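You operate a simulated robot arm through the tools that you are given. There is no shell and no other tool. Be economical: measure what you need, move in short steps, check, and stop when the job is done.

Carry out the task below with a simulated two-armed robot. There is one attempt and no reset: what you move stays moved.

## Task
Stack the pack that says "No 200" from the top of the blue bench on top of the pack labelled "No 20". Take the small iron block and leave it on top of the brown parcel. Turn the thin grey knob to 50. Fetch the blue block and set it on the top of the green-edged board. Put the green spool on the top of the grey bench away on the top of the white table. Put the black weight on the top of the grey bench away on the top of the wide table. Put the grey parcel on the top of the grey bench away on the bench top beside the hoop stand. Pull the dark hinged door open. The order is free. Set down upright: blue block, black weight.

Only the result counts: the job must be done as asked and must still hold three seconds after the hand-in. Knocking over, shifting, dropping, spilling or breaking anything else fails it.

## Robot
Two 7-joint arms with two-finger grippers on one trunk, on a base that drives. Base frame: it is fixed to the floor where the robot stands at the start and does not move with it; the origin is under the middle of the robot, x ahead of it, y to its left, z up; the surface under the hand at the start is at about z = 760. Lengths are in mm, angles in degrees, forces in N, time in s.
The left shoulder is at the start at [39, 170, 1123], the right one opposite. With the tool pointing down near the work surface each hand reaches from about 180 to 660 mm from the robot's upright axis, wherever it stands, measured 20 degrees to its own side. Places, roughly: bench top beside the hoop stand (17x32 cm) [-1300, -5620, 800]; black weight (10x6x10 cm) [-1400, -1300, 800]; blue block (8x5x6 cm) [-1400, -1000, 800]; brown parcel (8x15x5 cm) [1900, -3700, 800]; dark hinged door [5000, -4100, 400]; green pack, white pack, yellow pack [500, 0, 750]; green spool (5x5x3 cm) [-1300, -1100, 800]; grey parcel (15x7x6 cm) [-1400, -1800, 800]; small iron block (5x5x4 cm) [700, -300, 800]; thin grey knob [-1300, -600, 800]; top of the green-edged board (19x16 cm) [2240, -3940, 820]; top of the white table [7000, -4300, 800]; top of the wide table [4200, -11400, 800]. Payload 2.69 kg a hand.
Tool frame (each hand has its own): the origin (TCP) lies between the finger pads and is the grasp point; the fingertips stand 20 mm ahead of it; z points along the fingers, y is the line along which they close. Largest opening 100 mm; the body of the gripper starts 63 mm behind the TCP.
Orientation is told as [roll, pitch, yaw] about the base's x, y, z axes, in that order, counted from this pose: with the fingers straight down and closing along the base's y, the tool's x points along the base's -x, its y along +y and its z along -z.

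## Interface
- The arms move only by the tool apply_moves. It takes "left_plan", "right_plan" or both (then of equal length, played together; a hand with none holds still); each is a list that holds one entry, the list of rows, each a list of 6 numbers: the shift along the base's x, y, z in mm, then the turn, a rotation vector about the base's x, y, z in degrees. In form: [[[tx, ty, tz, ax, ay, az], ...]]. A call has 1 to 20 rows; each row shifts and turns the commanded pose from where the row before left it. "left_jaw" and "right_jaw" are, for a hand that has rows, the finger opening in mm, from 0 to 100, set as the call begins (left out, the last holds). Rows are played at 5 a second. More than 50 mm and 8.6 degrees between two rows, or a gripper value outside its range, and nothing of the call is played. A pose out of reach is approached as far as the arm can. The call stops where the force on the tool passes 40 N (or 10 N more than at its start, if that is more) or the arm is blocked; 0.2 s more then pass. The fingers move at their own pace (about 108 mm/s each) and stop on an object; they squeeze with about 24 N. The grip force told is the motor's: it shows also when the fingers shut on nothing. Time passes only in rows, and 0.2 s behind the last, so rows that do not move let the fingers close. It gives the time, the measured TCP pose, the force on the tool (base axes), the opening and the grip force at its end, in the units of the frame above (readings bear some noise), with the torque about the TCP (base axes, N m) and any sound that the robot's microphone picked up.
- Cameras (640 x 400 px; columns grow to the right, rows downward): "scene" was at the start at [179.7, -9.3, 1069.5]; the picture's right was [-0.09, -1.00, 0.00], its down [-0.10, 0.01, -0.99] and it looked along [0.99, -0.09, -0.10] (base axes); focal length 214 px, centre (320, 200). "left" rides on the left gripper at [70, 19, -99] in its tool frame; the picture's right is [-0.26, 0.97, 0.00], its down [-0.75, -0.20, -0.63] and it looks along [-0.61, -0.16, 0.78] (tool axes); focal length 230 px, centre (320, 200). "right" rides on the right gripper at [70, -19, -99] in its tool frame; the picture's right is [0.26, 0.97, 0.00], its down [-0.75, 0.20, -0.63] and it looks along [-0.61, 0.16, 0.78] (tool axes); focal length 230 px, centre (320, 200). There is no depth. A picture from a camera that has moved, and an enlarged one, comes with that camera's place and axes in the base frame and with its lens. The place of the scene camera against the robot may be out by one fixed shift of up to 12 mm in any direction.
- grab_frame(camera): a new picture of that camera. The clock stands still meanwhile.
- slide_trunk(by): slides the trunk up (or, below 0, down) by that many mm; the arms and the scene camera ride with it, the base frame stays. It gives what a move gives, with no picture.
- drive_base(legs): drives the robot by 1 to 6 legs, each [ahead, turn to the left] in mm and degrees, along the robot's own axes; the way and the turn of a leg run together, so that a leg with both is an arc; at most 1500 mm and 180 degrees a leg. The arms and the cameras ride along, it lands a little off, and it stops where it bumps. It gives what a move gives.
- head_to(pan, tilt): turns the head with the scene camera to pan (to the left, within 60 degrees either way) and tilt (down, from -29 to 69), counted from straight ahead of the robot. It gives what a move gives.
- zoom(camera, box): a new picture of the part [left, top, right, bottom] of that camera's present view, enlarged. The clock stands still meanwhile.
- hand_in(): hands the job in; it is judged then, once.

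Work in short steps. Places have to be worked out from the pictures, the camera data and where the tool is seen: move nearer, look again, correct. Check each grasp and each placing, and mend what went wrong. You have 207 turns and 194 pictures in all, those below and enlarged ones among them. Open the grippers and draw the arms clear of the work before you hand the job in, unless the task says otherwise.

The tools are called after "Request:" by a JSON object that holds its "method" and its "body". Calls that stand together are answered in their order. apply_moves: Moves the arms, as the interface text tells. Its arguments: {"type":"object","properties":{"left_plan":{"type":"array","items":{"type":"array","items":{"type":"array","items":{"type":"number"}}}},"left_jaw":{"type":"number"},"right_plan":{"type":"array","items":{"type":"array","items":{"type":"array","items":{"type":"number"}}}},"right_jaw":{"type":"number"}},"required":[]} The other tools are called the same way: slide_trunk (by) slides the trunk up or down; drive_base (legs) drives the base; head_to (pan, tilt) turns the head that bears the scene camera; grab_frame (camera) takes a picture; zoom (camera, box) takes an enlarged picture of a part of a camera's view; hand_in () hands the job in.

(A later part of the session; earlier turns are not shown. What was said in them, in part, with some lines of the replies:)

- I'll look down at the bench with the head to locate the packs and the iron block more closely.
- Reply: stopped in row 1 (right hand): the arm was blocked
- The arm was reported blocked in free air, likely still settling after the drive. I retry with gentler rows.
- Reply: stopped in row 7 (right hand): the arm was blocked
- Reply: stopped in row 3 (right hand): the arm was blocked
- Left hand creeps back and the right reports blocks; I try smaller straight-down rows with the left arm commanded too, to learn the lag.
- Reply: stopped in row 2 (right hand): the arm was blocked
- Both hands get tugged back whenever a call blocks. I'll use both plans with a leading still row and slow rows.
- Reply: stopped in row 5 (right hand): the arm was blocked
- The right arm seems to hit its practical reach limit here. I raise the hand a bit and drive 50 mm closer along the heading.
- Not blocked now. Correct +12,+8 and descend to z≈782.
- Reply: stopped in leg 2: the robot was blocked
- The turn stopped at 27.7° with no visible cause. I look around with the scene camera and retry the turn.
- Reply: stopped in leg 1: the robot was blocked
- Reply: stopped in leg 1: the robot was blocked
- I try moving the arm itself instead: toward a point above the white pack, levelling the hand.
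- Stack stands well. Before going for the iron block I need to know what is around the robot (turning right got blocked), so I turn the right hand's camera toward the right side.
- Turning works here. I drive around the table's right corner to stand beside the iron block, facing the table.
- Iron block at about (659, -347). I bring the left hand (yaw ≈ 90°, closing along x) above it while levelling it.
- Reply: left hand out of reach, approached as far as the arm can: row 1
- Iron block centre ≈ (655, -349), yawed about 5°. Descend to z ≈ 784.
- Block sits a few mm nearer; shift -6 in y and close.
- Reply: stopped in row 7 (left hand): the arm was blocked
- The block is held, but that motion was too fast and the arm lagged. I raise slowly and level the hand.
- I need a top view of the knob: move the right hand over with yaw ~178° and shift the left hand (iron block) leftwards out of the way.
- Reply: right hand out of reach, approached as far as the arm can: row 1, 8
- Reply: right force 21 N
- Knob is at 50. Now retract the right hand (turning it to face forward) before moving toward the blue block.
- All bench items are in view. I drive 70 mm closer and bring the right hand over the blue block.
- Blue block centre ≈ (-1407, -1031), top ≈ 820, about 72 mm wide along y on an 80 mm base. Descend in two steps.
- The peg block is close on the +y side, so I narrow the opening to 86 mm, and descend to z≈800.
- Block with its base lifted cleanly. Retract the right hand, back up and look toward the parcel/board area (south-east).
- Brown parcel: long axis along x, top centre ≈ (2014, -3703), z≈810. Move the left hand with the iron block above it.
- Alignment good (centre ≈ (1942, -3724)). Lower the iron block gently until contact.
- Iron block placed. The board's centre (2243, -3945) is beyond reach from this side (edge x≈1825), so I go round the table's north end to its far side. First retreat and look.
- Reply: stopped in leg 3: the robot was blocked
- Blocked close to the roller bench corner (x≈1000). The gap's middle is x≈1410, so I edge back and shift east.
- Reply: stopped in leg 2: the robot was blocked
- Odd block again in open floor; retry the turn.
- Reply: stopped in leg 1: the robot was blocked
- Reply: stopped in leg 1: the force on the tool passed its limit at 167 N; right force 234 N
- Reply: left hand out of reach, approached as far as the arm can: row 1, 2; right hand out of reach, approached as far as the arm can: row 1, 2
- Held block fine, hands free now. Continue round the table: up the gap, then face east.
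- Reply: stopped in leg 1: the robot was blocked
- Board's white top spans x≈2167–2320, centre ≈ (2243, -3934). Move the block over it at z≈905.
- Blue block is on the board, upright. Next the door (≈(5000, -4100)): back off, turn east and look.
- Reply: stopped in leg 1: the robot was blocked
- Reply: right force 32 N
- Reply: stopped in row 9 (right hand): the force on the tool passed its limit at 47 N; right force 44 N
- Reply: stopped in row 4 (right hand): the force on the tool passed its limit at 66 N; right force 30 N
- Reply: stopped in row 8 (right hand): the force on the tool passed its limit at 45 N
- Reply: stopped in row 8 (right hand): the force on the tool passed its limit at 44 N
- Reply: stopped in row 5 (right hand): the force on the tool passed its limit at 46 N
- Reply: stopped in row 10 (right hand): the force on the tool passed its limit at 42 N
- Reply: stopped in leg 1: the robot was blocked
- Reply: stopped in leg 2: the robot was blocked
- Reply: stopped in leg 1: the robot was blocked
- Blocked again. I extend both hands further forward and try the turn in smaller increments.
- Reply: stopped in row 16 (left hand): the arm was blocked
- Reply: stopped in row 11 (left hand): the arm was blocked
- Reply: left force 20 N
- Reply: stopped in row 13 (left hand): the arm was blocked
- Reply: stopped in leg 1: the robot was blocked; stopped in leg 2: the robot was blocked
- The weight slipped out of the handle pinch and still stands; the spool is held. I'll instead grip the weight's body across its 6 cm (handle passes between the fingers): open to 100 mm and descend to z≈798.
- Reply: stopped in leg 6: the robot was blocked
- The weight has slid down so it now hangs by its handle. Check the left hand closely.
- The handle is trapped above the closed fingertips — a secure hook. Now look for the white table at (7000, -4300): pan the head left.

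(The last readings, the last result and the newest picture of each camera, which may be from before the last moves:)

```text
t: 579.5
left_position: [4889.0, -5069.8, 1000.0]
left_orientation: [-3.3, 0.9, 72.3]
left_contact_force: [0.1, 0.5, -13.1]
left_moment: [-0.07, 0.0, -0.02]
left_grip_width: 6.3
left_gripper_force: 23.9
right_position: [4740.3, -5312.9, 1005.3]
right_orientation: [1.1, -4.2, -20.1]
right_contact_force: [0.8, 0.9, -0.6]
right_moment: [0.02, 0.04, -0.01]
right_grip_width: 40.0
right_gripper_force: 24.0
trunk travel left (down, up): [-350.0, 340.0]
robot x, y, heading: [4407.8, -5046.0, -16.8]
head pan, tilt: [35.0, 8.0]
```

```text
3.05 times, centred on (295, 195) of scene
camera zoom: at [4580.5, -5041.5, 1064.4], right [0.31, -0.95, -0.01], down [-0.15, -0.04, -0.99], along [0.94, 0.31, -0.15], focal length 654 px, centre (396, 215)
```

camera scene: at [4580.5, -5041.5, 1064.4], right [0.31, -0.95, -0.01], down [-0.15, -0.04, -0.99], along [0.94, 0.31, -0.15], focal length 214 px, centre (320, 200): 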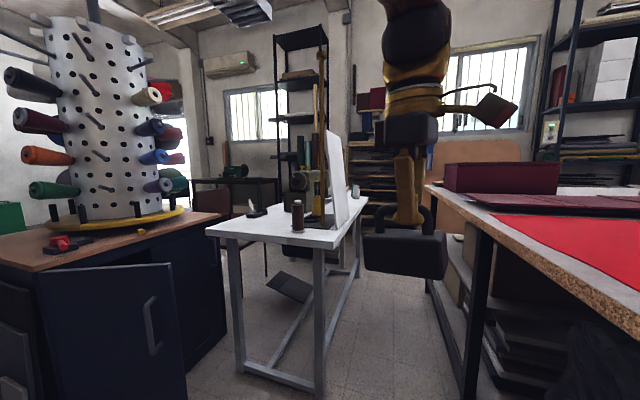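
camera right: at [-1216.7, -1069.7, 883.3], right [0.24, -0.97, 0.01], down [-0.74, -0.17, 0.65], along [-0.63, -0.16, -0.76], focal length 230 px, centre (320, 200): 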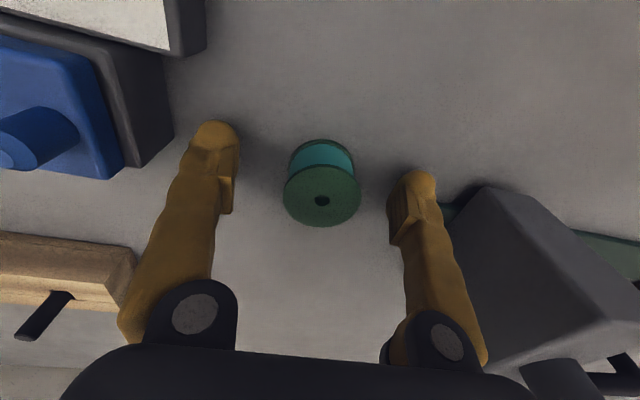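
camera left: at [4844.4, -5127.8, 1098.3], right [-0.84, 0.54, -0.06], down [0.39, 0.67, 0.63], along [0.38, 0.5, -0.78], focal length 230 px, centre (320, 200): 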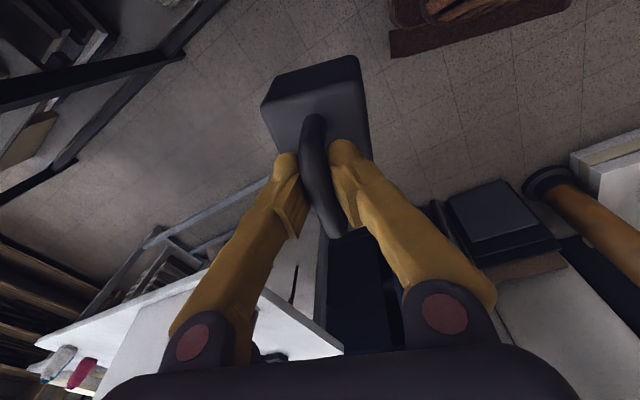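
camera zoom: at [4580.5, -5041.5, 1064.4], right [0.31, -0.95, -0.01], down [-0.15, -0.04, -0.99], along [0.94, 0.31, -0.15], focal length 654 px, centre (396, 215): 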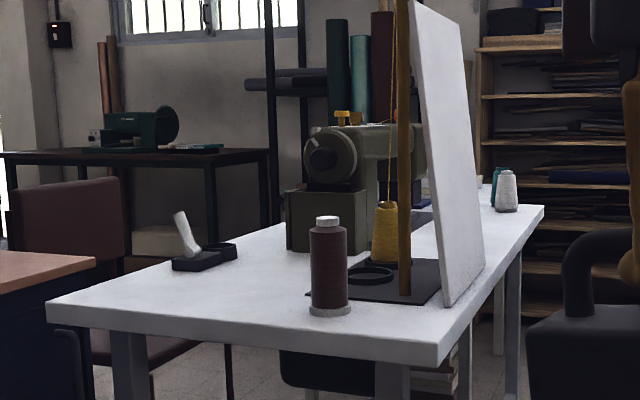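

A second white surface seems to lie behind the sewing table. I go through the corridor (y≈-5160) between the tables.

Request:
{"method": "drive_base", "body": {"legs": [[0, 5.6], [600, 0], [0, 11.2], [900, 0]]}}

Request:
{"method": "head_to", "body": {"pan": 30, "tilt": 12}}

Request:
{"method": "grab_frame", "body": {"camera": "scene"}}

```text
t: 582.8
left_position: [5326.8, -5089.6, 1011.3]
left_orientation: [-4.2, 1.6, 79.7]
left_contact_force: [-1.4, -0.6, -13.9]
left_moment: [0.03, 0.06, 0.0]
left_grip_width: 6.0
left_gripper_force: 24.0
right_position: [5202.1, -5358.6, 1016.1]
right_orientation: [1.3, -5.9, -13.8]
right_contact_force: [-0.4, -0.4, -0.3]
right_moment: [0.04, -0.06, 0.02]
right_grip_width: 39.8
right_gripper_force: 24.2
trunk travel left (down, up): [-350.0, 340.0]
robot x, y, heading: [4878.3, -5068.6, -12.0]
head pan, tilt: [35.0, 8.0]
stopped in leg 2: the robot was blocked; the commanded pose is now the measured one
```

```text
t: 583.4
left_position: [5329.3, -5085.7, 1012.2]
left_orientation: [-4.4, 1.8, 79.7]
left_contact_force: [0.4, -0.1, -13.7]
left_moment: [-0.03, 0.08, -0.02]
left_grip_width: 5.9
left_gripper_force: 24.2
right_position: [5204.8, -5353.4, 1016.5]
right_orientation: [1.2, -5.7, -13.6]
right_contact_force: [0.4, 0.3, -0.4]
right_moment: [0.01, 0.02, 0.0]
right_grip_width: 39.9
right_gripper_force: 23.7
trunk travel left (down, up): [-350.0, 340.0]
robot x, y, heading: [4879.2, -5070.5, -12.1]
head pan, tilt: [30.0, 12.0]
```

```text
42 pictures are left
camera scene: at [5056.5, -5057.8, 1057.8], right [0.31, -0.95, -0.01], down [-0.22, -0.06, -0.97], along [0.93, 0.3, -0.22], focal length 214 px, centre (320, 200)
```

scene: 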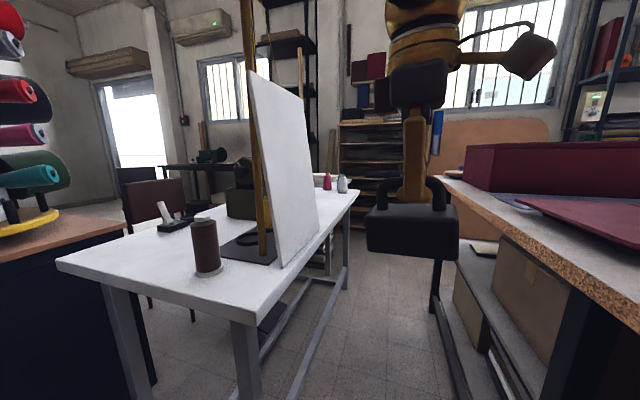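

Corridor spans y≈-4830…-5452. Continue along its centre.

Request:
{"method": "drive_base", "body": {"legs": [[270, 0], [0, 12], [800, 0], [700, 0]]}}

Request:
{"method": "head_to", "body": {"pan": 45, "tilt": 15}}

Request:
{"method": "grab_frame", "body": {"camera": "scene"}}

```text
t: 585.4
left_position: [5549.5, -5125.6, 1023.9]
left_orientation: [-5.7, 2.3, 80.1]
left_contact_force: [-3.1, -2.2, -14.5]
left_moment: [-0.21, 0.07, -0.01]
left_grip_width: 5.9
left_gripper_force: 23.3
right_position: [5423.5, -5395.0, 1020.2]
right_orientation: [-0.1, -5.8, -13.8]
right_contact_force: [-0.7, 1.0, -0.8]
right_moment: [-0.3, 0.01, -0.07]
right_grip_width: 39.8
right_gripper_force: 24.0
trunk travel left (down, up): [-350.0, 340.0]
robot x, y, heading: [5142.1, -5062.1, -13.4]
head pan, tilt: [30.0, 12.0]
stopped in leg 1: the robot was blocked; the commanded pose is now the measured one
```

```text
t: 586.1
left_position: [5553.1, -5126.1, 1025.2]
left_orientation: [-5.8, 2.1, 80.1]
left_contact_force: [0.0, 1.0, -13.7]
left_moment: [-0.03, 0.04, -0.01]
left_grip_width: 6.0
left_gripper_force: 23.8
right_position: [5425.9, -5394.6, 1018.5]
right_orientation: [1.3, -6.0, -13.3]
right_contact_force: [-0.2, 0.5, -0.3]
right_moment: [-0.02, 0.0, 0.02]
right_grip_width: 39.8
right_gripper_force: 24.3
trunk travel left (down, up): [-350.0, 340.0]
robot x, y, heading: [5142.4, -5064.1, -13.2]
head pan, tilt: [45.0, 15.0]
```

```text
41 pictures are left
camera scene: at [5309.0, -5037.2, 1053.2], right [0.53, -0.85, -0.01], down [-0.24, -0.13, -0.96], along [0.82, 0.51, -0.27], focal length 214 px, centre (320, 200)
```

scene: 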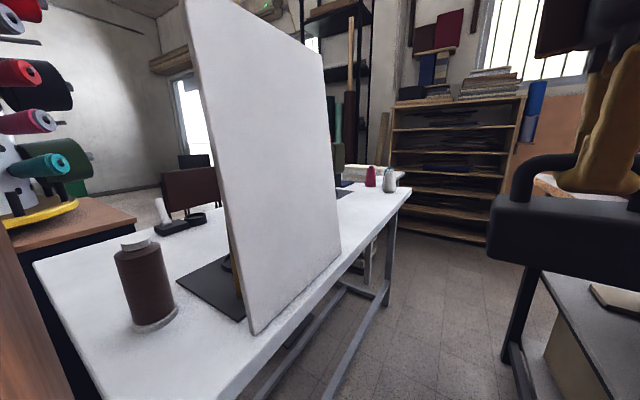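

Request:
{"method": "zoom", "body": {"camera": "scene", "box": [310, 120, 430, 230]}}

```text
3.64 times, centred on (370, 175) of scene
camera zoom: at [5309.0, -5037.2, 1053.2], right [0.53, -0.85, -0.01], down [-0.24, -0.13, -0.96], along [0.82, 0.51, -0.27], focal length 780 px, centre (138, 291)
```

zoom: 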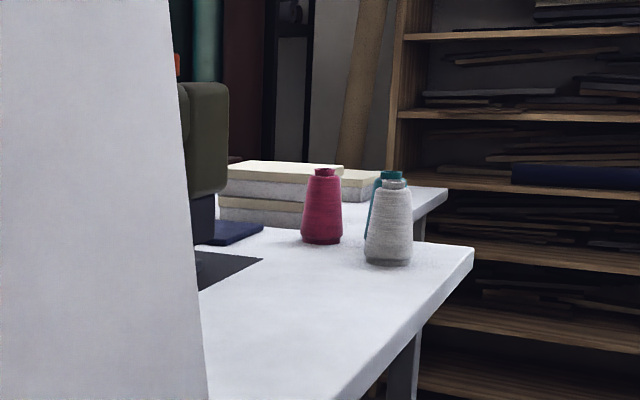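

There is indeed a second white table behind (south edge y≈-4690, x≈6950+). The corridor is too tight past the standing panel, so I back out straight and take the open northern way.

Request:
{"method": "drive_base", "body": {"legs": [[-970, 0], [-970, 0], [0, 55], [0, 55.6], [1000, 0], [1030, 0]]}}

```text
t: 587.8
left_position: [5437.6, -5097.6, 1024.6]
left_orientation: [-5.9, 1.9, 80.3]
left_contact_force: [-0.1, 0.6, -13.2]
left_moment: [-0.04, -0.13, 0.01]
left_grip_width: 5.8
left_gripper_force: 23.5
right_position: [5313.8, -5368.3, 1025.6]
right_orientation: [1.2, -7.5, -13.2]
right_contact_force: [-0.2, -0.4, 0.6]
right_moment: [0.02, -0.07, 0.01]
right_grip_width: 39.9
right_gripper_force: 23.9
trunk travel left (down, up): [-350.0, 340.0]
robot x, y, heading: [5036.1, -5038.4, -13.3]
head pan, tilt: [45.0, 15.0]
stopped in leg 1: the robot was blocked; the commanded pose is now the measured one
```

Extend both hands outward again, then back out.

Request:
{"method": "apply_moves", "body": {"right_plan": [[[5, -1, -1, 0, 0.2, 0], [12, -3, -2, 0, 0.5, 0], [17, -4, -3, 0, 0.8, 0], [18, -4, -3, 0, 0.8, 0], [18, -4, -3, 0, 0.8, 0], [18, -4, -3, 0, 0.8, 0], [18, -4, -3, 0, 0.8, 0], [13, -3, -2, 0, 0.8, 0], [7, -2, 0, 0, 0.5, 0], [0, 0, 0, 0, 0, 0]]], "left_plan": [[[3, 2, -1, 0, 0.3, 0], [7, 4, -2, 0, 0.5, 0], [10, 6, -3, 0, 0.7, 0], [11, 7, -4, 0, 0.8, 0], [11, 7, -4, 0, 0.8, 0], [11, 7, -4, 0, 0.8, 0], [10, 6, -3, 0, 0.8, 0], [6, 4, -2, 0, 0.5, 0], [3, 1, 0, 0, 0.3, 0], [0, 0, 0, 0, 0, 0]]]}}

Request:
{"method": "drive_base", "body": {"legs": [[-900, 0], [-930, 0], [0, 55], [0, 55.6], [1000, 0], [1030, 0]]}}

```text
t: 590.0
left_position: [5507.2, -5053.1, 1005.5]
left_orientation: [-0.8, 3.0, 80.5]
left_contact_force: [-0.2, 0.1, -13.8]
left_moment: [-0.06, -0.01, 0.01]
left_grip_width: 6.0
left_gripper_force: 24.1
right_position: [5437.2, -5396.3, 1006.7]
right_orientation: [-0.3, -1.8, -13.2]
right_contact_force: [0.4, 1.1, -0.4]
right_moment: [-0.01, 0.0, 0.01]
right_grip_width: 39.8
right_gripper_force: 24.6
trunk travel left (down, up): [-350.0, 340.0]
robot x, y, heading: [5033.5, -5041.0, -13.0]
head pan, tilt: [45.0, 15.0]
```

```text
t: 596.0
left_position: [4506.8, -4818.3, 998.7]
left_orientation: [-0.1, 2.9, 79.7]
left_contact_force: [3.6, -1.6, -17.1]
left_moment: [-0.09, 0.11, 0.0]
left_grip_width: 5.9
left_gripper_force: 23.7
right_position: [4431.9, -5160.1, 998.9]
right_orientation: [-0.6, -0.9, -13.9]
right_contact_force: [3.2, 1.2, -3.2]
right_moment: [0.04, 0.2, -0.03]
right_grip_width: 40.0
right_gripper_force: 24.0
trunk travel left (down, up): [-350.0, 340.0]
robot x, y, heading: [4028.5, -4796.7, -13.9]
head pan, tilt: [45.0, 15.0]
stopped in leg 2: the robot was blocked; the commanded pose is now the measured one
```

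Request:
{"method": "drive_base", "body": {"legs": [[-400, 0], [-400, 0], [0, 55], [0, 55.6], [1000, 0], [1030, 0]]}}

```text
t: 615.6
left_position: [2873.6, -2107.1, 1010.0]
left_orientation: [-1.5, 2.9, -170.4]
left_contact_force: [-0.4, -0.1, -13.0]
left_moment: [-0.03, -0.02, 0.02]
left_grip_width: 5.9
left_gripper_force: 23.9
right_position: [3221.2, -2062.2, 1011.5]
right_orientation: [-0.6, -2.5, 95.9]
right_contact_force: [0.4, 0.7, -1.0]
right_moment: [-0.02, -0.01, 0.0]
right_grip_width: 39.8
right_gripper_force: 23.7
trunk travel left (down, up): [-350.0, 340.0]
robot x, y, heading: [3012.5, -2543.7, 95.7]
head pan, tilt: [45.0, 15.0]
```

Good: at (3012, -2544). Turn east and drive 1.4 m, then look ahead.

Request:
{"method": "drive_base", "body": {"legs": [[0, -50], [0, -47], [1400, 0], [900, 0]]}}

Request:
{"method": "head_to", "body": {"pan": -20, "tilt": 12}}

Request:
{"method": "grab_frame", "body": {"camera": "scene"}}

```text
t: 631.3
left_position: [5714.1, -2517.5, 1016.4]
left_orientation: [-2.4, 2.9, 92.2]
left_contact_force: [0.6, 0.3, -13.2]
left_moment: [-0.04, 0.04, -0.01]
left_grip_width: 5.7
left_gripper_force: 23.7
right_position: [5715.1, -2865.7, 1018.7]
right_orientation: [-0.7, -3.3, -1.4]
right_contact_force: [-0.5, 0.4, -0.3]
right_moment: [-0.02, 0.01, 0.01]
right_grip_width: 39.8
right_gripper_force: 24.3
trunk travel left (down, up): [-350.0, 340.0]
robot x, y, heading: [5277.7, -2599.6, -1.3]
head pan, tilt: [45.0, 15.0]
```

```text
t: 632.6
left_position: [5696.8, -2515.6, 1023.9]
left_orientation: [-3.4, 2.9, 92.1]
left_contact_force: [0.1, -0.1, -14.7]
left_moment: [-0.05, 0.02, 0.04]
left_grip_width: 5.9
left_gripper_force: 24.0
right_position: [5698.9, -2865.4, 1026.3]
right_orientation: [-0.7, -4.2, -1.4]
right_contact_force: [0.1, 0.4, 0.1]
right_moment: [-0.01, 0.01, 0.0]
right_grip_width: 39.8
right_gripper_force: 23.8
trunk travel left (down, up): [-350.0, 340.0]
robot x, y, heading: [5278.8, -2596.9, -1.4]
head pan, tilt: [-20.0, 12.0]
```

```text
39 pictures are left
camera scene: at [5454.5, -2636.5, 1057.7], right [-0.36, -0.93, 0.01], down [-0.21, 0.08, -0.97], along [0.91, -0.36, -0.22], focal length 214 px, centre (320, 200)
```

scene: 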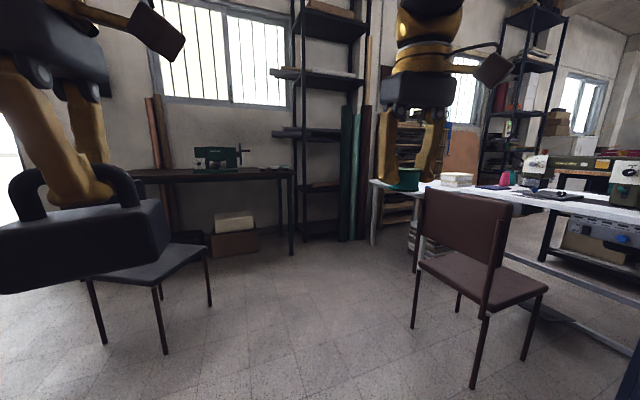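

The second white table is clear from the north: its edge is near y≈-4050 at x≈6700–7300. Drive to (7030,-3440) and face it.

Request:
{"method": "drive_base", "body": {"legs": [[0, -24.3], [980, 0], [970, 0], [0, -64]]}}

Request:
{"method": "head_to", "body": {"pan": 0, "tilt": 28}}

Request:
{"method": "grab_frame", "body": {"camera": "scene"}}

```text
t: 646.4
left_position: [7084.3, -3878.7, 1023.9]
left_orientation: [-3.4, 2.9, 2.3]
left_contact_force: [-0.2, -0.2, -13.9]
left_moment: [0.05, 0.08, 0.02]
left_grip_width: 6.1
left_gripper_force: 23.6
right_position: [6735.4, -3879.9, 1026.5]
right_orientation: [-0.7, -4.2, -91.2]
right_contact_force: [-0.5, 0.1, 0.0]
right_moment: [-0.02, -0.03, -0.01]
right_grip_width: 39.7
right_gripper_force: 23.9
trunk travel left (down, up): [-350.0, 340.0]
robot x, y, heading: [7004.5, -3460.5, -91.3]
head pan, tilt: [-20.0, 12.0]
```

```text
t: 647.2
left_position: [7084.7, -3863.8, 1029.5]
left_orientation: [-4.1, 2.8, 2.3]
left_contact_force: [-0.2, -1.1, -14.5]
left_moment: [0.0, 0.04, 0.01]
left_grip_width: 6.0
left_gripper_force: 24.2
right_position: [6734.5, -3865.8, 1033.1]
right_orientation: [-0.8, -5.1, -91.2]
right_contact_force: [1.0, 0.6, -1.0]
right_moment: [0.01, 0.0, -0.01]
right_grip_width: 40.1
right_gripper_force: 24.1
trunk travel left (down, up): [-350.0, 340.0]
robot x, y, heading: [7008.5, -3463.5, -91.3]
head pan, tilt: [0.0, 28.0]
```

```text
38 pictures are left
camera scene: at [7003.0, -3642.0, 1031.7], right [-1.0, 0.02, 0.0], down [0.01, 0.49, -0.87], along [-0.02, -0.87, -0.49], focal length 214 px, centre (320, 200)
```

scene: 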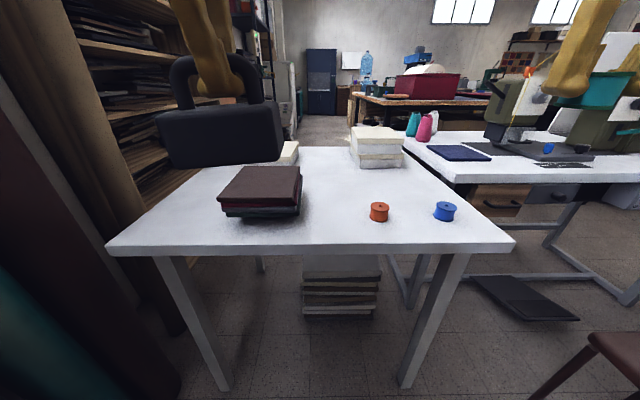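

Perfect: the white table with an orange and a blue spool. Free spot ≈ (6890, -4170). Drive 130 mm closer and bring the green spool there.

Request:
{"method": "drive_base", "body": {"legs": [[130, 0]]}}

Request:
{"method": "apply_moves", "body": {"right_plan": [[[4, -5, -3, 0.2, 0, 0], [9, -10, -7, 0.4, 0, 0], [12, -13, -10, 0.4, 0, 0], [12, -14, -10, 0.4, 0, 0], [12, -14, -10, 0.4, 0, 0], [12, -14, -10, 0.4, 0, 0], [12, -14, -10, 0.4, 0, 0], [12, -14, -10, 0.4, 0, 0], [12, -14, -10, 0.4, 0, 0], [12, -14, -10, 0.4, 0, 0], [12, -14, -10, 0.4, 0, 0], [12, -14, -10, 0.4, 0, 0], [12, -12, -10, 0.4, 0, 0], [8, -8, -7, 0, 0, 0], [4, -3, -3, 0, 0, 0], [0, 0, 0, 0, 0, 0]]]}}

Request:
{"method": "grab_frame", "body": {"camera": "right"}}

Request:
{"method": "grab_frame", "body": {"camera": "scene"}}

```text
t: 648.5
left_position: [7081.4, -3994.8, 1028.5]
left_orientation: [-4.3, 2.9, 2.2]
left_contact_force: [1.3, -0.6, -13.8]
left_moment: [0.0, 0.07, 0.0]
left_grip_width: 6.1
left_gripper_force: 24.1
right_position: [6732.5, -3998.7, 1032.2]
right_orientation: [-0.9, -5.1, -91.1]
right_contact_force: [0.0, 0.2, -1.0]
right_moment: [0.01, 0.0, -0.01]
right_grip_width: 40.0
right_gripper_force: 24.3
trunk travel left (down, up): [-350.0, 340.0]
robot x, y, heading: [7004.4, -3590.2, -91.2]
head pan, tilt: [0.0, 28.0]
```

```text
t: 651.9
left_position: [7082.6, -3978.8, 1035.8]
left_orientation: [-5.3, 2.9, 2.2]
left_contact_force: [0.4, -0.8, -13.1]
left_moment: [-0.03, 0.05, 0.03]
left_grip_width: 5.7
left_gripper_force: 24.0
right_position: [6889.6, -4160.6, 908.5]
right_orientation: [-0.8, -1.1, -91.2]
right_contact_force: [0.0, 0.1, -0.2]
right_moment: [-0.02, -0.01, -0.01]
right_grip_width: 39.8
right_gripper_force: 23.9
trunk travel left (down, up): [-350.0, 340.0]
robot x, y, heading: [7003.6, -3593.8, -91.2]
head pan, tilt: [0.0, 28.0]
```

```text
37 pictures are left
camera right: at [6873.3, -4088.3, 1006.2], right [0.97, 0.24, -0.02], down [0.19, -0.74, 0.64], along [0.14, -0.62, -0.77], focal length 230 px, centre (320, 200)
```

right: 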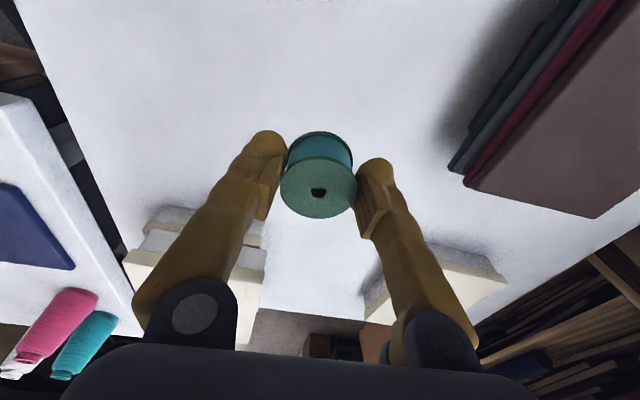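

```text
36 pictures are left
camera scene: at [7000.2, -3773.3, 1031.8], right [-1.0, 0.02, 0.0], down [0.01, 0.49, -0.87], along [-0.02, -0.87, -0.49], focal length 214 px, centre (320, 200)
```

scene: 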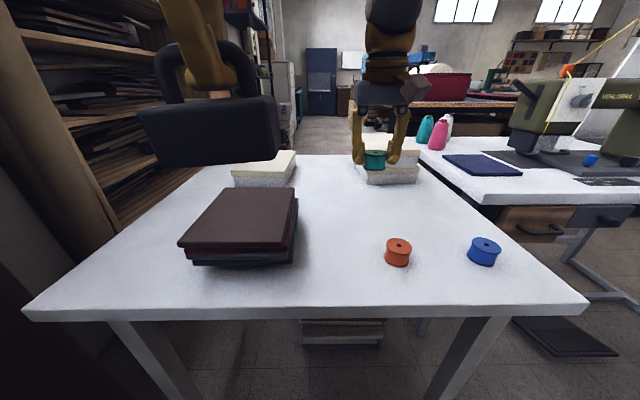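

The spot below is clear. Lower the spool.

Request:
{"method": "apply_moves", "body": {"right_plan": [[[0, 0, -6, 0, 0, 0], [0, 0, -12, 0, 0, 0], [0, 0, -16, 0, 0, 0], [0, 0, -16, 0, 0, 0], [0, 0, -16, 0, 0, 0], [0, 0, -14, 0, 0, 0], [0, 0, -12, 0, 0, 0], [0, 0, -8, 0, 0, 0], [0, 0, -4, 0, 0, 0], [0, 0, -3, 0, 0, 0], [0, 0, -3, 0, 0, 0], [0, 0, 0, 0, 0, 0]]]}}

Request:
{"method": "zoom", "body": {"camera": "scene", "box": [300, 110, 460, 280]}}

```text
t: 654.5
left_position: [7082.7, -3979.2, 1036.1]
left_orientation: [-5.2, 2.9, 2.3]
left_contact_force: [0.4, 0.1, -13.0]
left_moment: [-0.04, 0.06, 0.02]
left_grip_width: 6.1
left_gripper_force: 24.2
right_position: [6890.1, -4158.0, 797.3]
right_orientation: [-0.8, -0.9, -91.2]
right_contact_force: [0.7, 0.1, -0.8]
right_moment: [0.0, 0.0, 0.0]
right_grip_width: 40.1
right_gripper_force: 24.5
trunk travel left (down, up): [-350.0, 340.0]
robot x, y, heading: [7002.4, -3593.7, -91.1]
head pan, tilt: [0.0, 28.0]
```

```text
2.35 times, centred on (380, 195) of scene
camera zoom: at [7000.2, -3773.4, 1031.8], right [-1.0, 0.02, 0.0], down [0.01, 0.49, -0.87], along [-0.02, -0.87, -0.49], focal length 505 px, centre (179, 212)
```

zoom: 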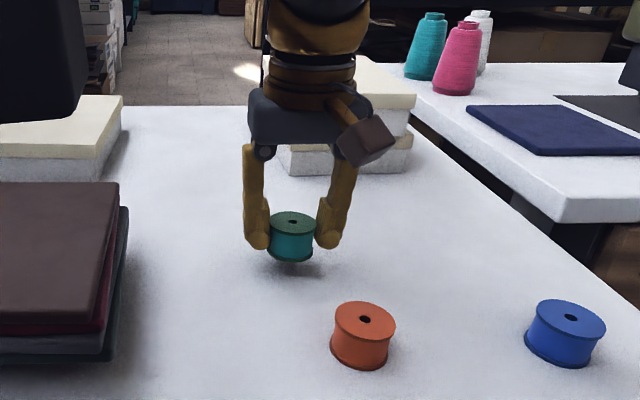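

Still a little above; lower in 2–3 mm steps.

Request:
{"method": "apply_moves", "body": {"right_plan": [[[0, 0, -3, 0, 0, 0], [0, 0, -3, 0, 0, 0], [0, 0, -2, 0, 0, 0], [0, 0, -2, 0, 0, 0], [0, 0, -2, 0, 0, 0], [0, 0, 0, 0, 0, 0]]]}}

```text
t: 655.9
left_position: [7082.6, -3979.1, 1035.6]
left_orientation: [-5.2, 2.9, 2.1]
left_contact_force: [0.6, -0.4, -13.5]
left_moment: [0.0, 0.05, 0.0]
left_grip_width: 6.1
left_gripper_force: 23.8
right_position: [6889.2, -4157.8, 784.7]
right_orientation: [-0.7, -1.0, -91.3]
right_contact_force: [-0.5, 0.2, -0.6]
right_moment: [-0.01, 0.01, 0.0]
right_grip_width: 39.8
right_gripper_force: 24.1
trunk travel left (down, up): [-350.0, 340.0]
robot x, y, heading: [7003.3, -3593.9, -91.2]
head pan, tilt: [0.0, 28.0]
```

Request:
{"method": "apply_moves", "body": {"right_plan": [[[0, 0, -2, 0, 0, 0], [0, 0, -2, 0, 0, 0], [0, 0, -2, 0, 0, 0], [0, 0, -2, 0, 0, 0], [0, 0, 0, 0, 0, 0]]]}}

Request:
{"method": "zoom", "body": {"camera": "scene", "box": [340, 150, 440, 270]}}

```text
t: 657.1
left_position: [7083.0, -3976.5, 1037.1]
left_orientation: [-5.3, 2.8, 2.2]
left_contact_force: [0.4, 0.7, -13.8]
left_moment: [-0.02, 0.04, -0.02]
left_grip_width: 6.0
left_gripper_force: 23.7
right_position: [6888.7, -4159.5, 780.3]
right_orientation: [-0.8, -1.3, -91.1]
right_contact_force: [-2.2, 1.0, 20.2]
right_moment: [-0.39, 0.03, -0.04]
right_grip_width: 39.8
right_gripper_force: 24.3
trunk travel left (down, up): [-350.0, 340.0]
robot x, y, heading: [7001.0, -3594.9, -91.1]
head pan, tilt: [0.0, 28.0]
```

```text
3.33 times, centred on (390, 210) of scene
camera zoom: at [7000.4, -3771.7, 1032.3], right [-1.0, 0.02, 0.0], down [0.01, 0.48, -0.88], along [-0.02, -0.88, -0.48], focal length 715 px, centre (87, 167)
```

zoom: 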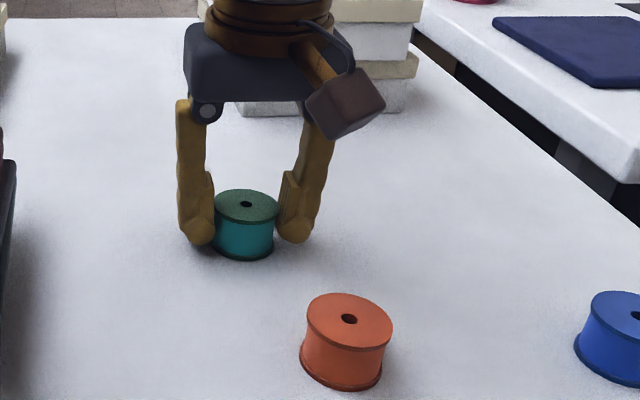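

Spool is on the table (20 N). Relieve, open to 70 mm and rise.

Request:
{"method": "apply_moves", "body": {"right_plan": [[[0, 0, 2, 0, 0, 0], [0, 0, 0, 0, 0, 0], [0, 0, 0, 0, 0, 0], [0, 0, 6, 0, 0, 0], [0, 0, 12, 0, 0, 0], [0, 0, 16, 0, 0, 0], [0, 0, 18, 0, 0, 0], [0, 0, 18, 0, 0, 0], [0, 0, 18, 0, 0, 0], [0, 0, 18, 0, 0, 0], [0, 0, 18, 0, 0, 0], [0, 5, 18, 0, 0, 0], [0, 12, 18, 0, 0, 0], [0, 16, 18, 0, 0, 0], [0, 16, 10, 0, 0, 0], [0, 10, 5, 0, 0, 0]]], "right_jaw": 70}}

Request:
{"method": "zoom", "body": {"camera": "scene", "box": [300, 110, 500, 290]}}

```text
t: 660.5
left_position: [7083.0, -3978.2, 1037.0]
left_orientation: [-5.2, 2.9, 2.2]
left_contact_force: [-0.5, 0.3, -14.8]
left_moment: [-0.01, 0.08, 0.02]
left_grip_width: 6.0
left_gripper_force: 24.0
right_position: [6890.7, -4098.3, 974.3]
right_orientation: [-0.8, -1.0, -91.2]
right_contact_force: [0.1, 0.1, 0.1]
right_moment: [-0.01, 0.02, 0.0]
right_grip_width: 70.0
right_gripper_force: 0.1
trunk travel left (down, up): [-350.0, 340.0]
robot x, y, heading: [7002.9, -3593.4, -90.9]
head pan, tilt: [0.0, 28.0]
```

```text
2.22 times, centred on (400, 200) of scene
camera zoom: at [7000.2, -3773.2, 1031.8], right [-1.0, 0.02, 0.0], down [0.01, 0.48, -0.87], along [-0.02, -0.87, -0.49], focal length 477 px, centre (142, 200)
```

zoom: 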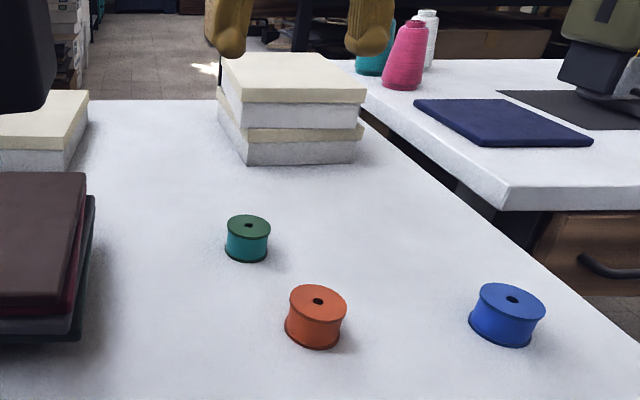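

Spool placed. Now the weight: retreat and drive back west, then south toward the wide table. First extend the left hand a bit.

Request:
{"method": "apply_moves", "body": {"left_plan": [[[3, -5, -2, 0.3, 0, 0], [6, -10, -3, 0.6, 0, 0], [8, -13, -4, 0.8, 0, 0], [8, -14, -4, 0.8, 0, 0], [8, -14, -4, 0.8, 0, 0], [6, -10, -3, 0.6, 0, 0], [3, -5, -2, 0.3, 0, 0], [0, 0, 0, 0, 0, 0]]]}}

Request:
{"method": "drive_base", "body": {"legs": [[-150, 0], [0, -57], [0, -58], [960, 0], [955, 0], [0, 26]]}}

```text
t: 662.3
left_position: [7125.8, -4049.4, 1013.8]
left_orientation: [-0.9, 2.7, 2.3]
left_contact_force: [0.0, 0.0, -13.6]
left_moment: [-0.08, 0.05, 0.01]
left_grip_width: 6.0
left_gripper_force: 24.1
right_position: [6890.6, -4097.8, 974.1]
right_orientation: [-0.8, -1.0, -91.2]
right_contact_force: [-0.2, -0.5, -0.5]
right_moment: [0.0, 0.01, 0.02]
right_grip_width: 70.0
right_gripper_force: 0.2
trunk travel left (down, up): [-350.0, 340.0]
robot x, y, heading: [7004.3, -3592.2, -91.2]
head pan, tilt: [0.0, 28.0]
```

```text
t: 679.5
left_position: [4843.8, -2664.8, 1014.4]
left_orientation: [-1.1, 2.8, -88.8]
left_contact_force: [-0.3, 0.7, -13.3]
left_moment: [0.09, -0.05, -0.03]
left_grip_width: 6.0
left_gripper_force: 23.7
right_position: [4799.0, -2428.3, 974.2]
right_orientation: [-0.8, -1.1, 177.6]
right_contact_force: [0.1, 1.0, -0.1]
right_moment: [-0.01, 0.02, 0.0]
right_grip_width: 70.1
right_gripper_force: 0.1
trunk travel left (down, up): [-350.0, 340.0]
robot x, y, heading: [5303.0, -2545.1, 177.5]
head pan, tilt: [0.0, 28.0]
```

Request:
{"method": "drive_base", "body": {"legs": [[1125, 0], [1125, 0], [0, 47], [0, 47.5], [1125, 0], [1125, 0]]}}

Request:
{"method": "head_to", "body": {"pan": 0, "tilt": 8}}

Request:
{"method": "grab_frame", "body": {"camera": "scene"}}

```text
t: 705.7
left_position: [3303.4, -5119.1, 1020.9]
left_orientation: [-1.9, 2.9, 7.0]
left_contact_force: [-0.6, -0.1, -13.7]
left_moment: [0.0, 0.03, 0.01]
left_grip_width: 5.7
left_gripper_force: 23.8
right_position: [3072.9, -5187.6, 981.0]
right_orientation: [-0.9, -1.9, -86.4]
right_contact_force: [-0.4, -0.1, -0.4]
right_moment: [-0.01, -0.04, 0.0]
right_grip_width: 69.9
right_gripper_force: 0.0
trunk travel left (down, up): [-350.0, 340.0]
robot x, y, heading: [3145.5, -4689.6, -86.6]
head pan, tilt: [0.0, 28.0]
```

```text
t: 706.5
left_position: [3302.9, -5105.2, 1027.0]
left_orientation: [-2.7, 2.7, 7.0]
left_contact_force: [0.0, -1.0, -14.6]
left_moment: [0.04, 0.09, 0.03]
left_grip_width: 6.0
left_gripper_force: 23.8
right_position: [3070.4, -5174.5, 988.2]
right_orientation: [-0.9, -2.8, -86.4]
right_contact_force: [0.0, -0.1, -0.1]
right_moment: [0.05, 0.03, 0.01]
right_grip_width: 70.1
right_gripper_force: 0.1
trunk travel left (down, up): [-350.0, 340.0]
robot x, y, heading: [3142.4, -4689.5, -86.7]
head pan, tilt: [0.0, 8.0]
```

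```text
32 pictures are left
camera scene: at [3153.6, -4873.2, 1063.9], right [-1.0, -0.06, 0.0], down [-0.01, 0.16, -0.99], along [0.06, -0.99, -0.16], focal length 214 px, centre (320, 200)
```

scene: 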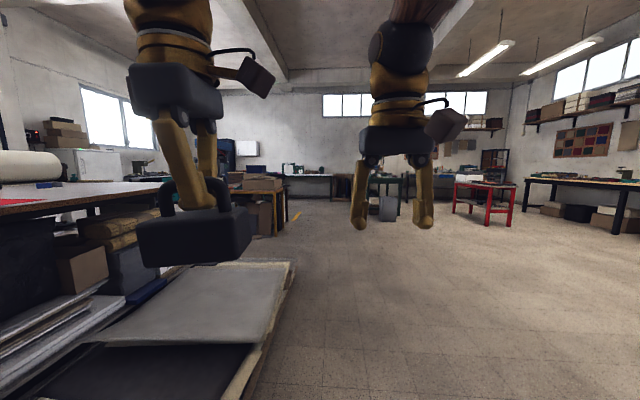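

The wide table is visible at the far south wall. Lane x≈3150 is clear; drive south 4.5 m.

Request:
{"method": "drive_base", "body": {"legs": [[0, -3.2], [1500, 0], [1500, 0], [1400, 0]]}}

Request:
{"method": "head_to", "body": {"pan": 10, "tilt": 12}}

Request:
{"method": "grab_frame", "body": {"camera": "scene"}}

```text
t: 728.0
left_position: [3174.9, -9520.9, 1027.1]
left_orientation: [-2.8, 2.9, -0.3]
left_contact_force: [-0.1, 0.1, -13.7]
left_moment: [-0.04, 0.06, 0.0]
left_grip_width: 6.1
left_gripper_force: 23.8
right_position: [2937.5, -9560.1, 989.2]
right_orientation: [-0.9, -2.8, -93.8]
right_contact_force: [-0.1, -1.0, -1.0]
right_moment: [0.03, 0.0, 0.03]
right_grip_width: 70.3
right_gripper_force: 0.0
trunk travel left (down, up): [-350.0, 340.0]
robot x, y, heading: [3072.5, -9087.8, -94.0]
head pan, tilt: [0.0, 8.0]
```

```text
t: 728.8
left_position: [3176.1, -9503.6, 1033.0]
left_orientation: [-3.6, 2.8, -0.5]
left_contact_force: [0.7, 0.0, -13.2]
left_moment: [0.01, 0.06, 0.02]
left_grip_width: 6.1
left_gripper_force: 24.1
right_position: [2938.3, -9544.1, 997.1]
right_orientation: [-1.0, -3.9, -93.9]
right_contact_force: [0.0, 0.3, 0.4]
right_moment: [-0.01, 0.05, 0.02]
right_grip_width: 70.0
right_gripper_force: 0.2
trunk travel left (down, up): [-350.0, 340.0]
robot x, y, heading: [3070.3, -9087.7, -93.9]
head pan, tilt: [10.0, 12.0]
```

```text
31 pictures are left
camera scene: at [3073.2, -9271.5, 1057.9], right [-0.99, -0.11, 0.0], down [-0.02, 0.22, -0.97], along [0.11, -0.97, -0.22], focal length 214 px, centre (320, 200)
```

scene: 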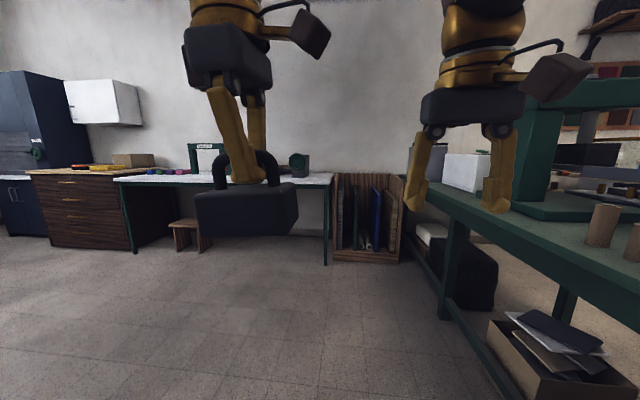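

Wide table: white top, x≈3200–5400, near edge y≈-11150. Drive to about (3940,-10340) and face it.

Request:
{"method": "drive_base", "body": {"legs": [[0, 38.5], [760, 0], [760, 0], [0, -35]]}}

Request:
{"method": "head_to", "body": {"pan": 0, "tilt": 18}}

Request:
{"method": "grab_frame", "body": {"camera": "scene"}}

```text
t: 740.0
left_position: [4061.8, -10712.1, 1034.5]
left_orientation: [-3.7, 2.7, 3.3]
left_contact_force: [-0.7, 0.2, -14.5]
left_moment: [0.0, 0.05, -0.01]
left_grip_width: 5.8
left_gripper_force: 24.0
right_position: [3827.1, -10768.5, 996.7]
right_orientation: [-1.0, -3.9, -90.2]
right_contact_force: [-0.4, 0.0, 0.8]
right_moment: [-0.02, 0.01, 0.01]
right_grip_width: 70.2
right_gripper_force: 0.1
trunk travel left (down, up): [-350.0, 340.0]
robot x, y, heading: [3933.8, -10310.5, -90.0]
head pan, tilt: [10.0, 12.0]
```

```text
t: 740.8
left_position: [4062.8, -10694.6, 1038.7]
left_orientation: [-4.6, 2.8, 3.2]
left_contact_force: [-0.2, -0.1, -14.0]
left_moment: [-0.04, 0.04, -0.01]
left_grip_width: 5.8
left_gripper_force: 24.0
right_position: [3827.6, -10751.4, 1003.5]
right_orientation: [-1.0, -4.8, -90.3]
right_contact_force: [0.9, 0.1, 0.2]
right_moment: [-0.01, 0.03, -0.05]
right_grip_width: 70.1
right_gripper_force: 0.1
trunk travel left (down, up): [-350.0, 340.0]
robot x, y, heading: [3933.6, -10309.6, -90.0]
head pan, tilt: [0.0, 18.0]
```

```text
30 pictures are left
camera scene: at [3932.1, -10488.0, 1048.1], right [-1.0, 0.0, 0.0], down [0.0, 0.32, -0.95], along [0.0, -0.95, -0.32], focal length 214 px, centre (320, 200)
```

scene: 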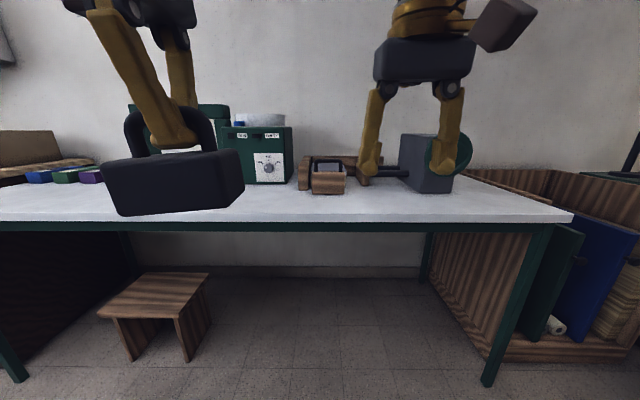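

Front strip of the table is free around (4080, -11230). Drive 370 mm closer, then move the weight over it, levelling the hand.

Request:
{"method": "drive_base", "body": {"legs": [[370, 0]]}}

Request:
{"method": "apply_moves", "body": {"left_plan": [[[1, -5, -4, 0.2, -0.1, 0], [1, -10, -7, 0.4, -0.3, -0.3], [2, -12, -8, 0.5, -0.3, -0.3], [2, -13, -8, 0.5, -0.3, -0.3], [2, -13, -8, 0.5, -0.3, -0.3], [2, -13, -8, 0.5, -0.3, -0.3], [2, -13, -8, 0.5, -0.3, -0.3], [2, -13, -8, 0.5, -0.3, -0.3], [1, -13, -8, 0.5, -0.3, -0.3], [1, -13, -8, 0.3, -0.2, -0.3], [1, -12, -8, 0.2, 0, 0], [0, -10, -7, 0, 0, 0], [0, -5, -4, 0, 0, 0], [0, 0, 0, 0, 0, 0]]]}}

Request:
{"method": "head_to", "body": {"pan": 15, "tilt": 30}}

Request:
{"method": "grab_frame", "body": {"camera": "scene"}}

Request:
{"method": "grab_frame", "body": {"camera": "left"}}

```text
t: 743.2
left_position: [4066.3, -11077.9, 1038.3]
left_orientation: [-4.5, 2.7, 3.6]
left_contact_force: [0.3, -0.8, -13.9]
left_moment: [-0.04, 0.05, 0.04]
left_grip_width: 5.8
left_gripper_force: 23.8
right_position: [3830.6, -11136.0, 1004.1]
right_orientation: [-1.1, -4.7, -89.7]
right_contact_force: [-0.1, 0.1, -0.4]
right_moment: [0.02, -0.01, 0.05]
right_grip_width: 69.9
right_gripper_force: 0.0
trunk travel left (down, up): [-350.0, 340.0]
robot x, y, heading: [3934.4, -10686.0, -89.8]
head pan, tilt: [0.0, 18.0]
```

```text
t: 746.2
left_position: [4081.8, -11204.1, 952.6]
left_orientation: [-1.0, 0.0, 1.0]
left_contact_force: [-0.5, -0.1, -14.1]
left_moment: [-0.06, 0.1, -0.02]
left_grip_width: 6.3
left_gripper_force: 24.2
right_position: [3829.9, -11118.6, 1011.1]
right_orientation: [-1.1, -5.5, -89.8]
right_contact_force: [1.0, 0.1, 0.1]
right_moment: [-0.02, 0.03, 0.01]
right_grip_width: 69.7
right_gripper_force: 0.0
trunk travel left (down, up): [-350.0, 340.0]
robot x, y, heading: [3934.9, -10692.5, -89.5]
head pan, tilt: [0.0, 18.0]
```

```text
t: 746.9
left_position: [4081.7, -11205.2, 951.0]
left_orientation: [-0.9, 0.0, 1.2]
left_contact_force: [0.1, 0.1, -13.8]
left_moment: [-0.04, 0.08, 0.0]
left_grip_width: 6.0
left_gripper_force: 23.9
right_position: [3830.0, -11118.6, 1010.4]
right_orientation: [-1.1, -5.5, -89.7]
right_contact_force: [-0.4, -0.3, -0.2]
right_moment: [0.0, -0.01, 0.0]
right_grip_width: 69.9
right_gripper_force: 0.0
trunk travel left (down, up): [-350.0, 340.0]
robot x, y, heading: [3932.4, -10690.1, -89.6]
head pan, tilt: [15.0, 30.0]
```

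```text
29 pictures are left
camera scene: at [3957.0, -10863.9, 1028.7], right [-0.96, -0.26, 0.0], down [-0.13, 0.5, -0.86], along [0.23, -0.83, -0.51], focal length 214 px, centre (320, 200)
```

scene: 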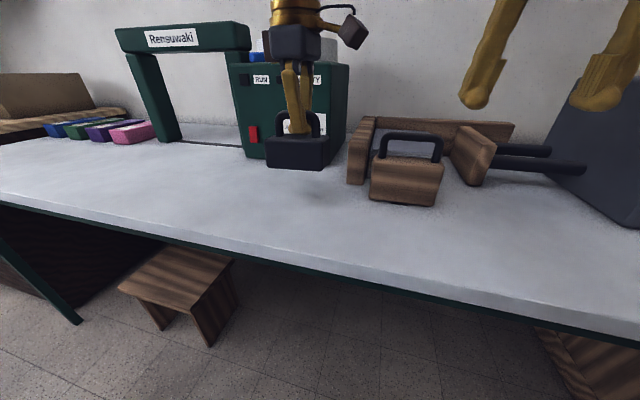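

```text
28 pictures are left
camera left: at [4011.0, -11187.0, 1050.4], right [0.24, 0.97, -0.02], down [0.75, -0.18, 0.63], along [0.61, -0.16, -0.77], focal length 230 px, centre (320, 200)
```

left: 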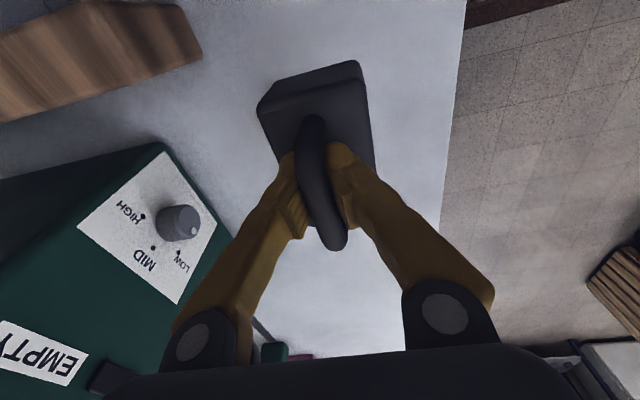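

Clear spot below. Lower the weight to z≈860, then slowly.

Request:
{"method": "apply_moves", "body": {"left_plan": [[[0, -1, -5, 0, 0, 0], [0, -1, -10, 0, 0, 0], [0, -1, -12, 0, 0, 0], [0, -1, -12, 0, 0, 0], [0, -1, -12, 0, 0, 0], [0, 0, -12, 0, 0, 0], [0, 0, -10, 0, 0, 0], [0, 0, -8, 0, 0, 0], [0, 0, -5, 0, 0, 0], [0, 0, -3, 0, 0, 0], [0, 0, 0, 0, 0, 0]]]}}

Request:
{"method": "zoom", "body": {"camera": "scene", "box": [230, 80, 400, 230]}}

```text
t: 749.3
left_position: [4083.2, -11210.8, 865.3]
left_orientation: [-1.6, -0.2, 0.8]
left_contact_force: [-1.3, -1.8, 30.9]
left_moment: [0.16, 0.09, -0.46]
left_grip_width: 6.0
left_gripper_force: 23.7
right_position: [3829.0, -11116.9, 1011.0]
right_orientation: [-1.0, -5.8, -89.8]
right_contact_force: [-0.8, 0.0, 0.3]
right_moment: [-0.03, 0.01, -0.01]
right_grip_width: 70.1
right_gripper_force: 0.0
trunk travel left (down, up): [-350.0, 340.0]
robot x, y, heading: [3931.6, -10686.9, -89.6]
head pan, tilt: [15.0, 30.0]
```

```text
2.67 times, centred on (315, 155) of scene
camera zoom: at [3956.2, -10861.2, 1029.5], right [-0.96, -0.26, 0.0], down [-0.13, 0.5, -0.86], along [0.23, -0.83, -0.51], focal length 572 px, centre (333, 320)
```

zoom: 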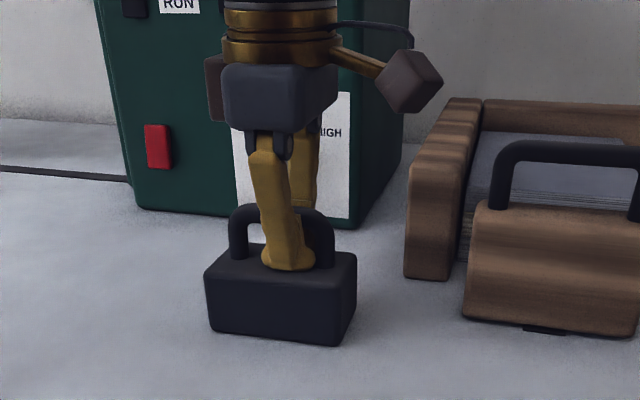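

The weight stands on the table. Relieve 4 mm, open to 60 mm, then rise straight.

Request:
{"method": "apply_moves", "body": {"left_plan": [[[0, 0, 2, 0, 0, 0], [0, 0, 2, 0, 0, 0]]]}}

Request:
{"method": "apply_moves", "body": {"left_plan": [[[0, 0, 0, 0, 0, 0], [0, 0, 0, 0, 0, 0], [0, 0, 0, 0, 0, 0], [0, 0, 3, 0, 0, 0], [0, 0, 6, 0, 0, 0], [0, 0, 10, 0, 0, 0], [0, 0, 12, 0, 0, 0]]], "left_jaw": 60}}

Request:
{"method": "zoom", "body": {"camera": "scene", "box": [230, 80, 400, 230]}}

```text
t: 749.9
left_position: [4082.1, -11209.5, 866.8]
left_orientation: [-1.0, -0.2, 1.1]
left_contact_force: [0.3, -5.0, 12.5]
left_moment: [0.03, -0.01, 0.06]
left_grip_width: 0.0
left_gripper_force: 24.2
right_position: [3829.2, -11117.0, 1010.8]
right_orientation: [-1.0, -5.7, -89.9]
right_contact_force: [0.4, -0.6, -0.4]
right_moment: [-0.01, 0.0, 0.01]
right_grip_width: 70.1
right_gripper_force: 0.0
trunk travel left (down, up): [-350.0, 340.0]
robot x, y, heading: [3933.3, -10685.7, -89.9]
head pan, tilt: [15.0, 30.0]
```

```text
t: 750.6
left_position: [4086.2, -11196.2, 877.3]
left_orientation: [-2.1, 0.1, 1.5]
left_contact_force: [0.7, -0.2, 0.6]
left_moment: [-0.05, 0.03, -0.02]
left_grip_width: 60.0
left_gripper_force: 0.1
right_position: [3830.6, -11098.6, 1019.7]
right_orientation: [-1.2, -7.0, -89.8]
right_contact_force: [0.6, 0.7, -0.5]
right_moment: [-0.04, 0.01, -0.01]
right_grip_width: 70.2
right_gripper_force: 0.2
trunk travel left (down, up): [-350.0, 340.0]
robot x, y, heading: [3932.6, -10686.5, -89.6]
head pan, tilt: [15.0, 30.0]
stopped in row 3 (left hand): the force on the tool passed its limit at 40 N (the readings are from after the stop); the commanded pose is now the measured one
```

```text
2.67 times, centred on (315, 155) of scene
camera zoom: at [3957.5, -10860.1, 1028.9], right [-0.96, -0.26, 0.0], down [-0.13, 0.49, -0.86], along [0.23, -0.83, -0.51], focal length 572 px, centre (333, 320)
```

zoom: 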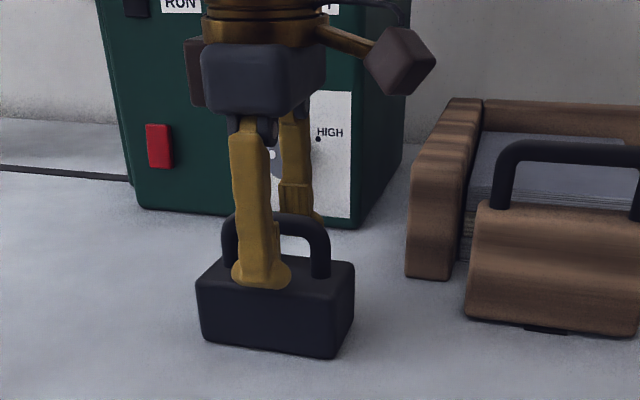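

Open now, weight upright. Rise and withdraw.

Request:
{"method": "apply_moves", "body": {"left_plan": [[[0, 0, 4, 0, 0, 0], [0, 0, 8, 0, 0, 0], [0, 0, 12, 0, 0, 0], [0, 0, 14, 0, 0, 0], [0, 0, 16, 0, 0, 0], [0, 0, 16, 0, 0, 0], [0, 0, 16, 0, 0, 0], [0, 6, 16, 0, 0, 0], [0, 12, 12, 0, 0, 0], [0, 14, 8, 0, 0, 0], [0, 10, 4, 0, 0, 0]]]}}

Request:
{"method": "zoom", "body": {"camera": "scene", "box": [200, 60, 440, 270]}}

```text
t: 753.0
left_position: [4085.4, -11156.9, 1005.1]
left_orientation: [-2.3, -0.2, 0.8]
left_contact_force: [-0.2, -0.1, 0.0]
left_moment: [-0.01, 0.02, -0.02]
left_grip_width: 60.2
left_gripper_force: 0.0
right_position: [3830.2, -11102.5, 1017.1]
right_orientation: [-1.0, -6.5, -89.8]
right_contact_force: [-0.6, -0.8, 0.1]
right_moment: [0.03, -0.03, 0.0]
right_grip_width: 70.0
right_gripper_force: 0.0
trunk travel left (down, up): [-350.0, 340.0]
robot x, y, heading: [3934.2, -10685.6, -89.7]
head pan, tilt: [15.0, 30.0]
```

```text
1.90 times, centred on (320, 165) of scene
camera zoom: at [3956.8, -10862.7, 1028.9], right [-0.96, -0.26, 0.0], down [-0.13, 0.5, -0.86], along [0.23, -0.83, -0.51], focal length 408 px, centre (320, 267)
```

zoom: 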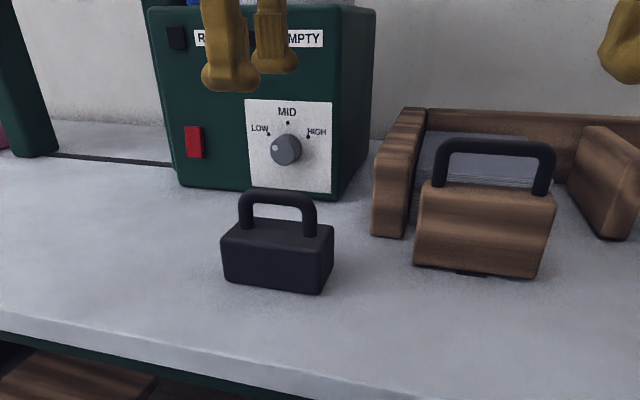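

All placed: the weight stands upright on the wide table. Back the robot off so the arms are clear.

Request:
{"method": "drive_base", "body": {"legs": [[-250, 0]]}}

Request:
{"method": "grab_frame", "body": {"camera": "scene"}}

```text
t: 754.8
left_position: [4080.8, -10906.5, 1005.1]
left_orientation: [-2.5, -0.2, 0.5]
left_contact_force: [0.1, 0.7, 0.7]
left_moment: [-0.02, 0.0, 0.02]
left_grip_width: 59.8
left_gripper_force: 0.1
right_position: [3826.2, -10851.4, 1018.1]
right_orientation: [-1.1, -6.7, -90.1]
right_contact_force: [-0.1, 0.5, 1.1]
right_moment: [0.0, 0.0, -0.03]
right_grip_width: 69.9
right_gripper_force: 0.0
trunk travel left (down, up): [-350.0, 340.0]
robot x, y, heading: [3932.1, -10434.3, -90.3]
head pan, tilt: [15.0, 30.0]
```

```text
24 pictures are left
camera scene: at [3955.0, -10611.4, 1029.0], right [-0.97, -0.26, 0.0], down [-0.13, 0.5, -0.86], along [0.22, -0.83, -0.51], focal length 214 px, centre (320, 200)
```

scene: 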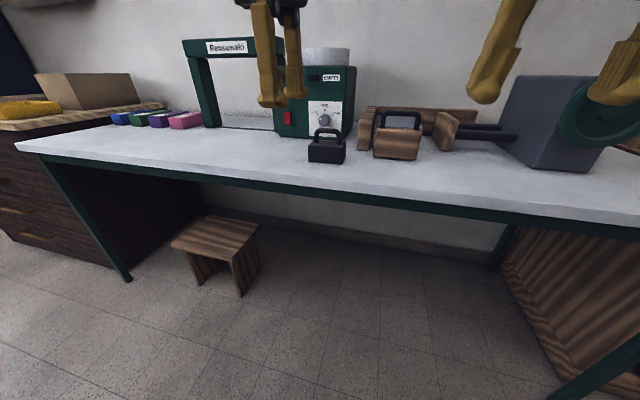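

Everything asked for is in place and the arms are clear; I hand in.

Request:
{"method": "hand_in", "body": {}}

```text
The job is handed in.
```

I handed the job in with all eight parts done; two things to know are that the door is open about 65°, not fully, and the weight slipped in the gripper.

- **Door:** It would not go further when I pushed it from inside, so I took that as its stop. It stayed there when I let go.
- **Black weight:** It slid once when first lifted and again in the gripper on the way. It was never dropped and now stands upright on the wide table.

The "No 200" pack is on "No 20", the iron block is on the brown parcel and the knob is at 50. The blue block is upright on the green-edged board, the green spool is on the white table and the grey parcel is beside the hoop stand.
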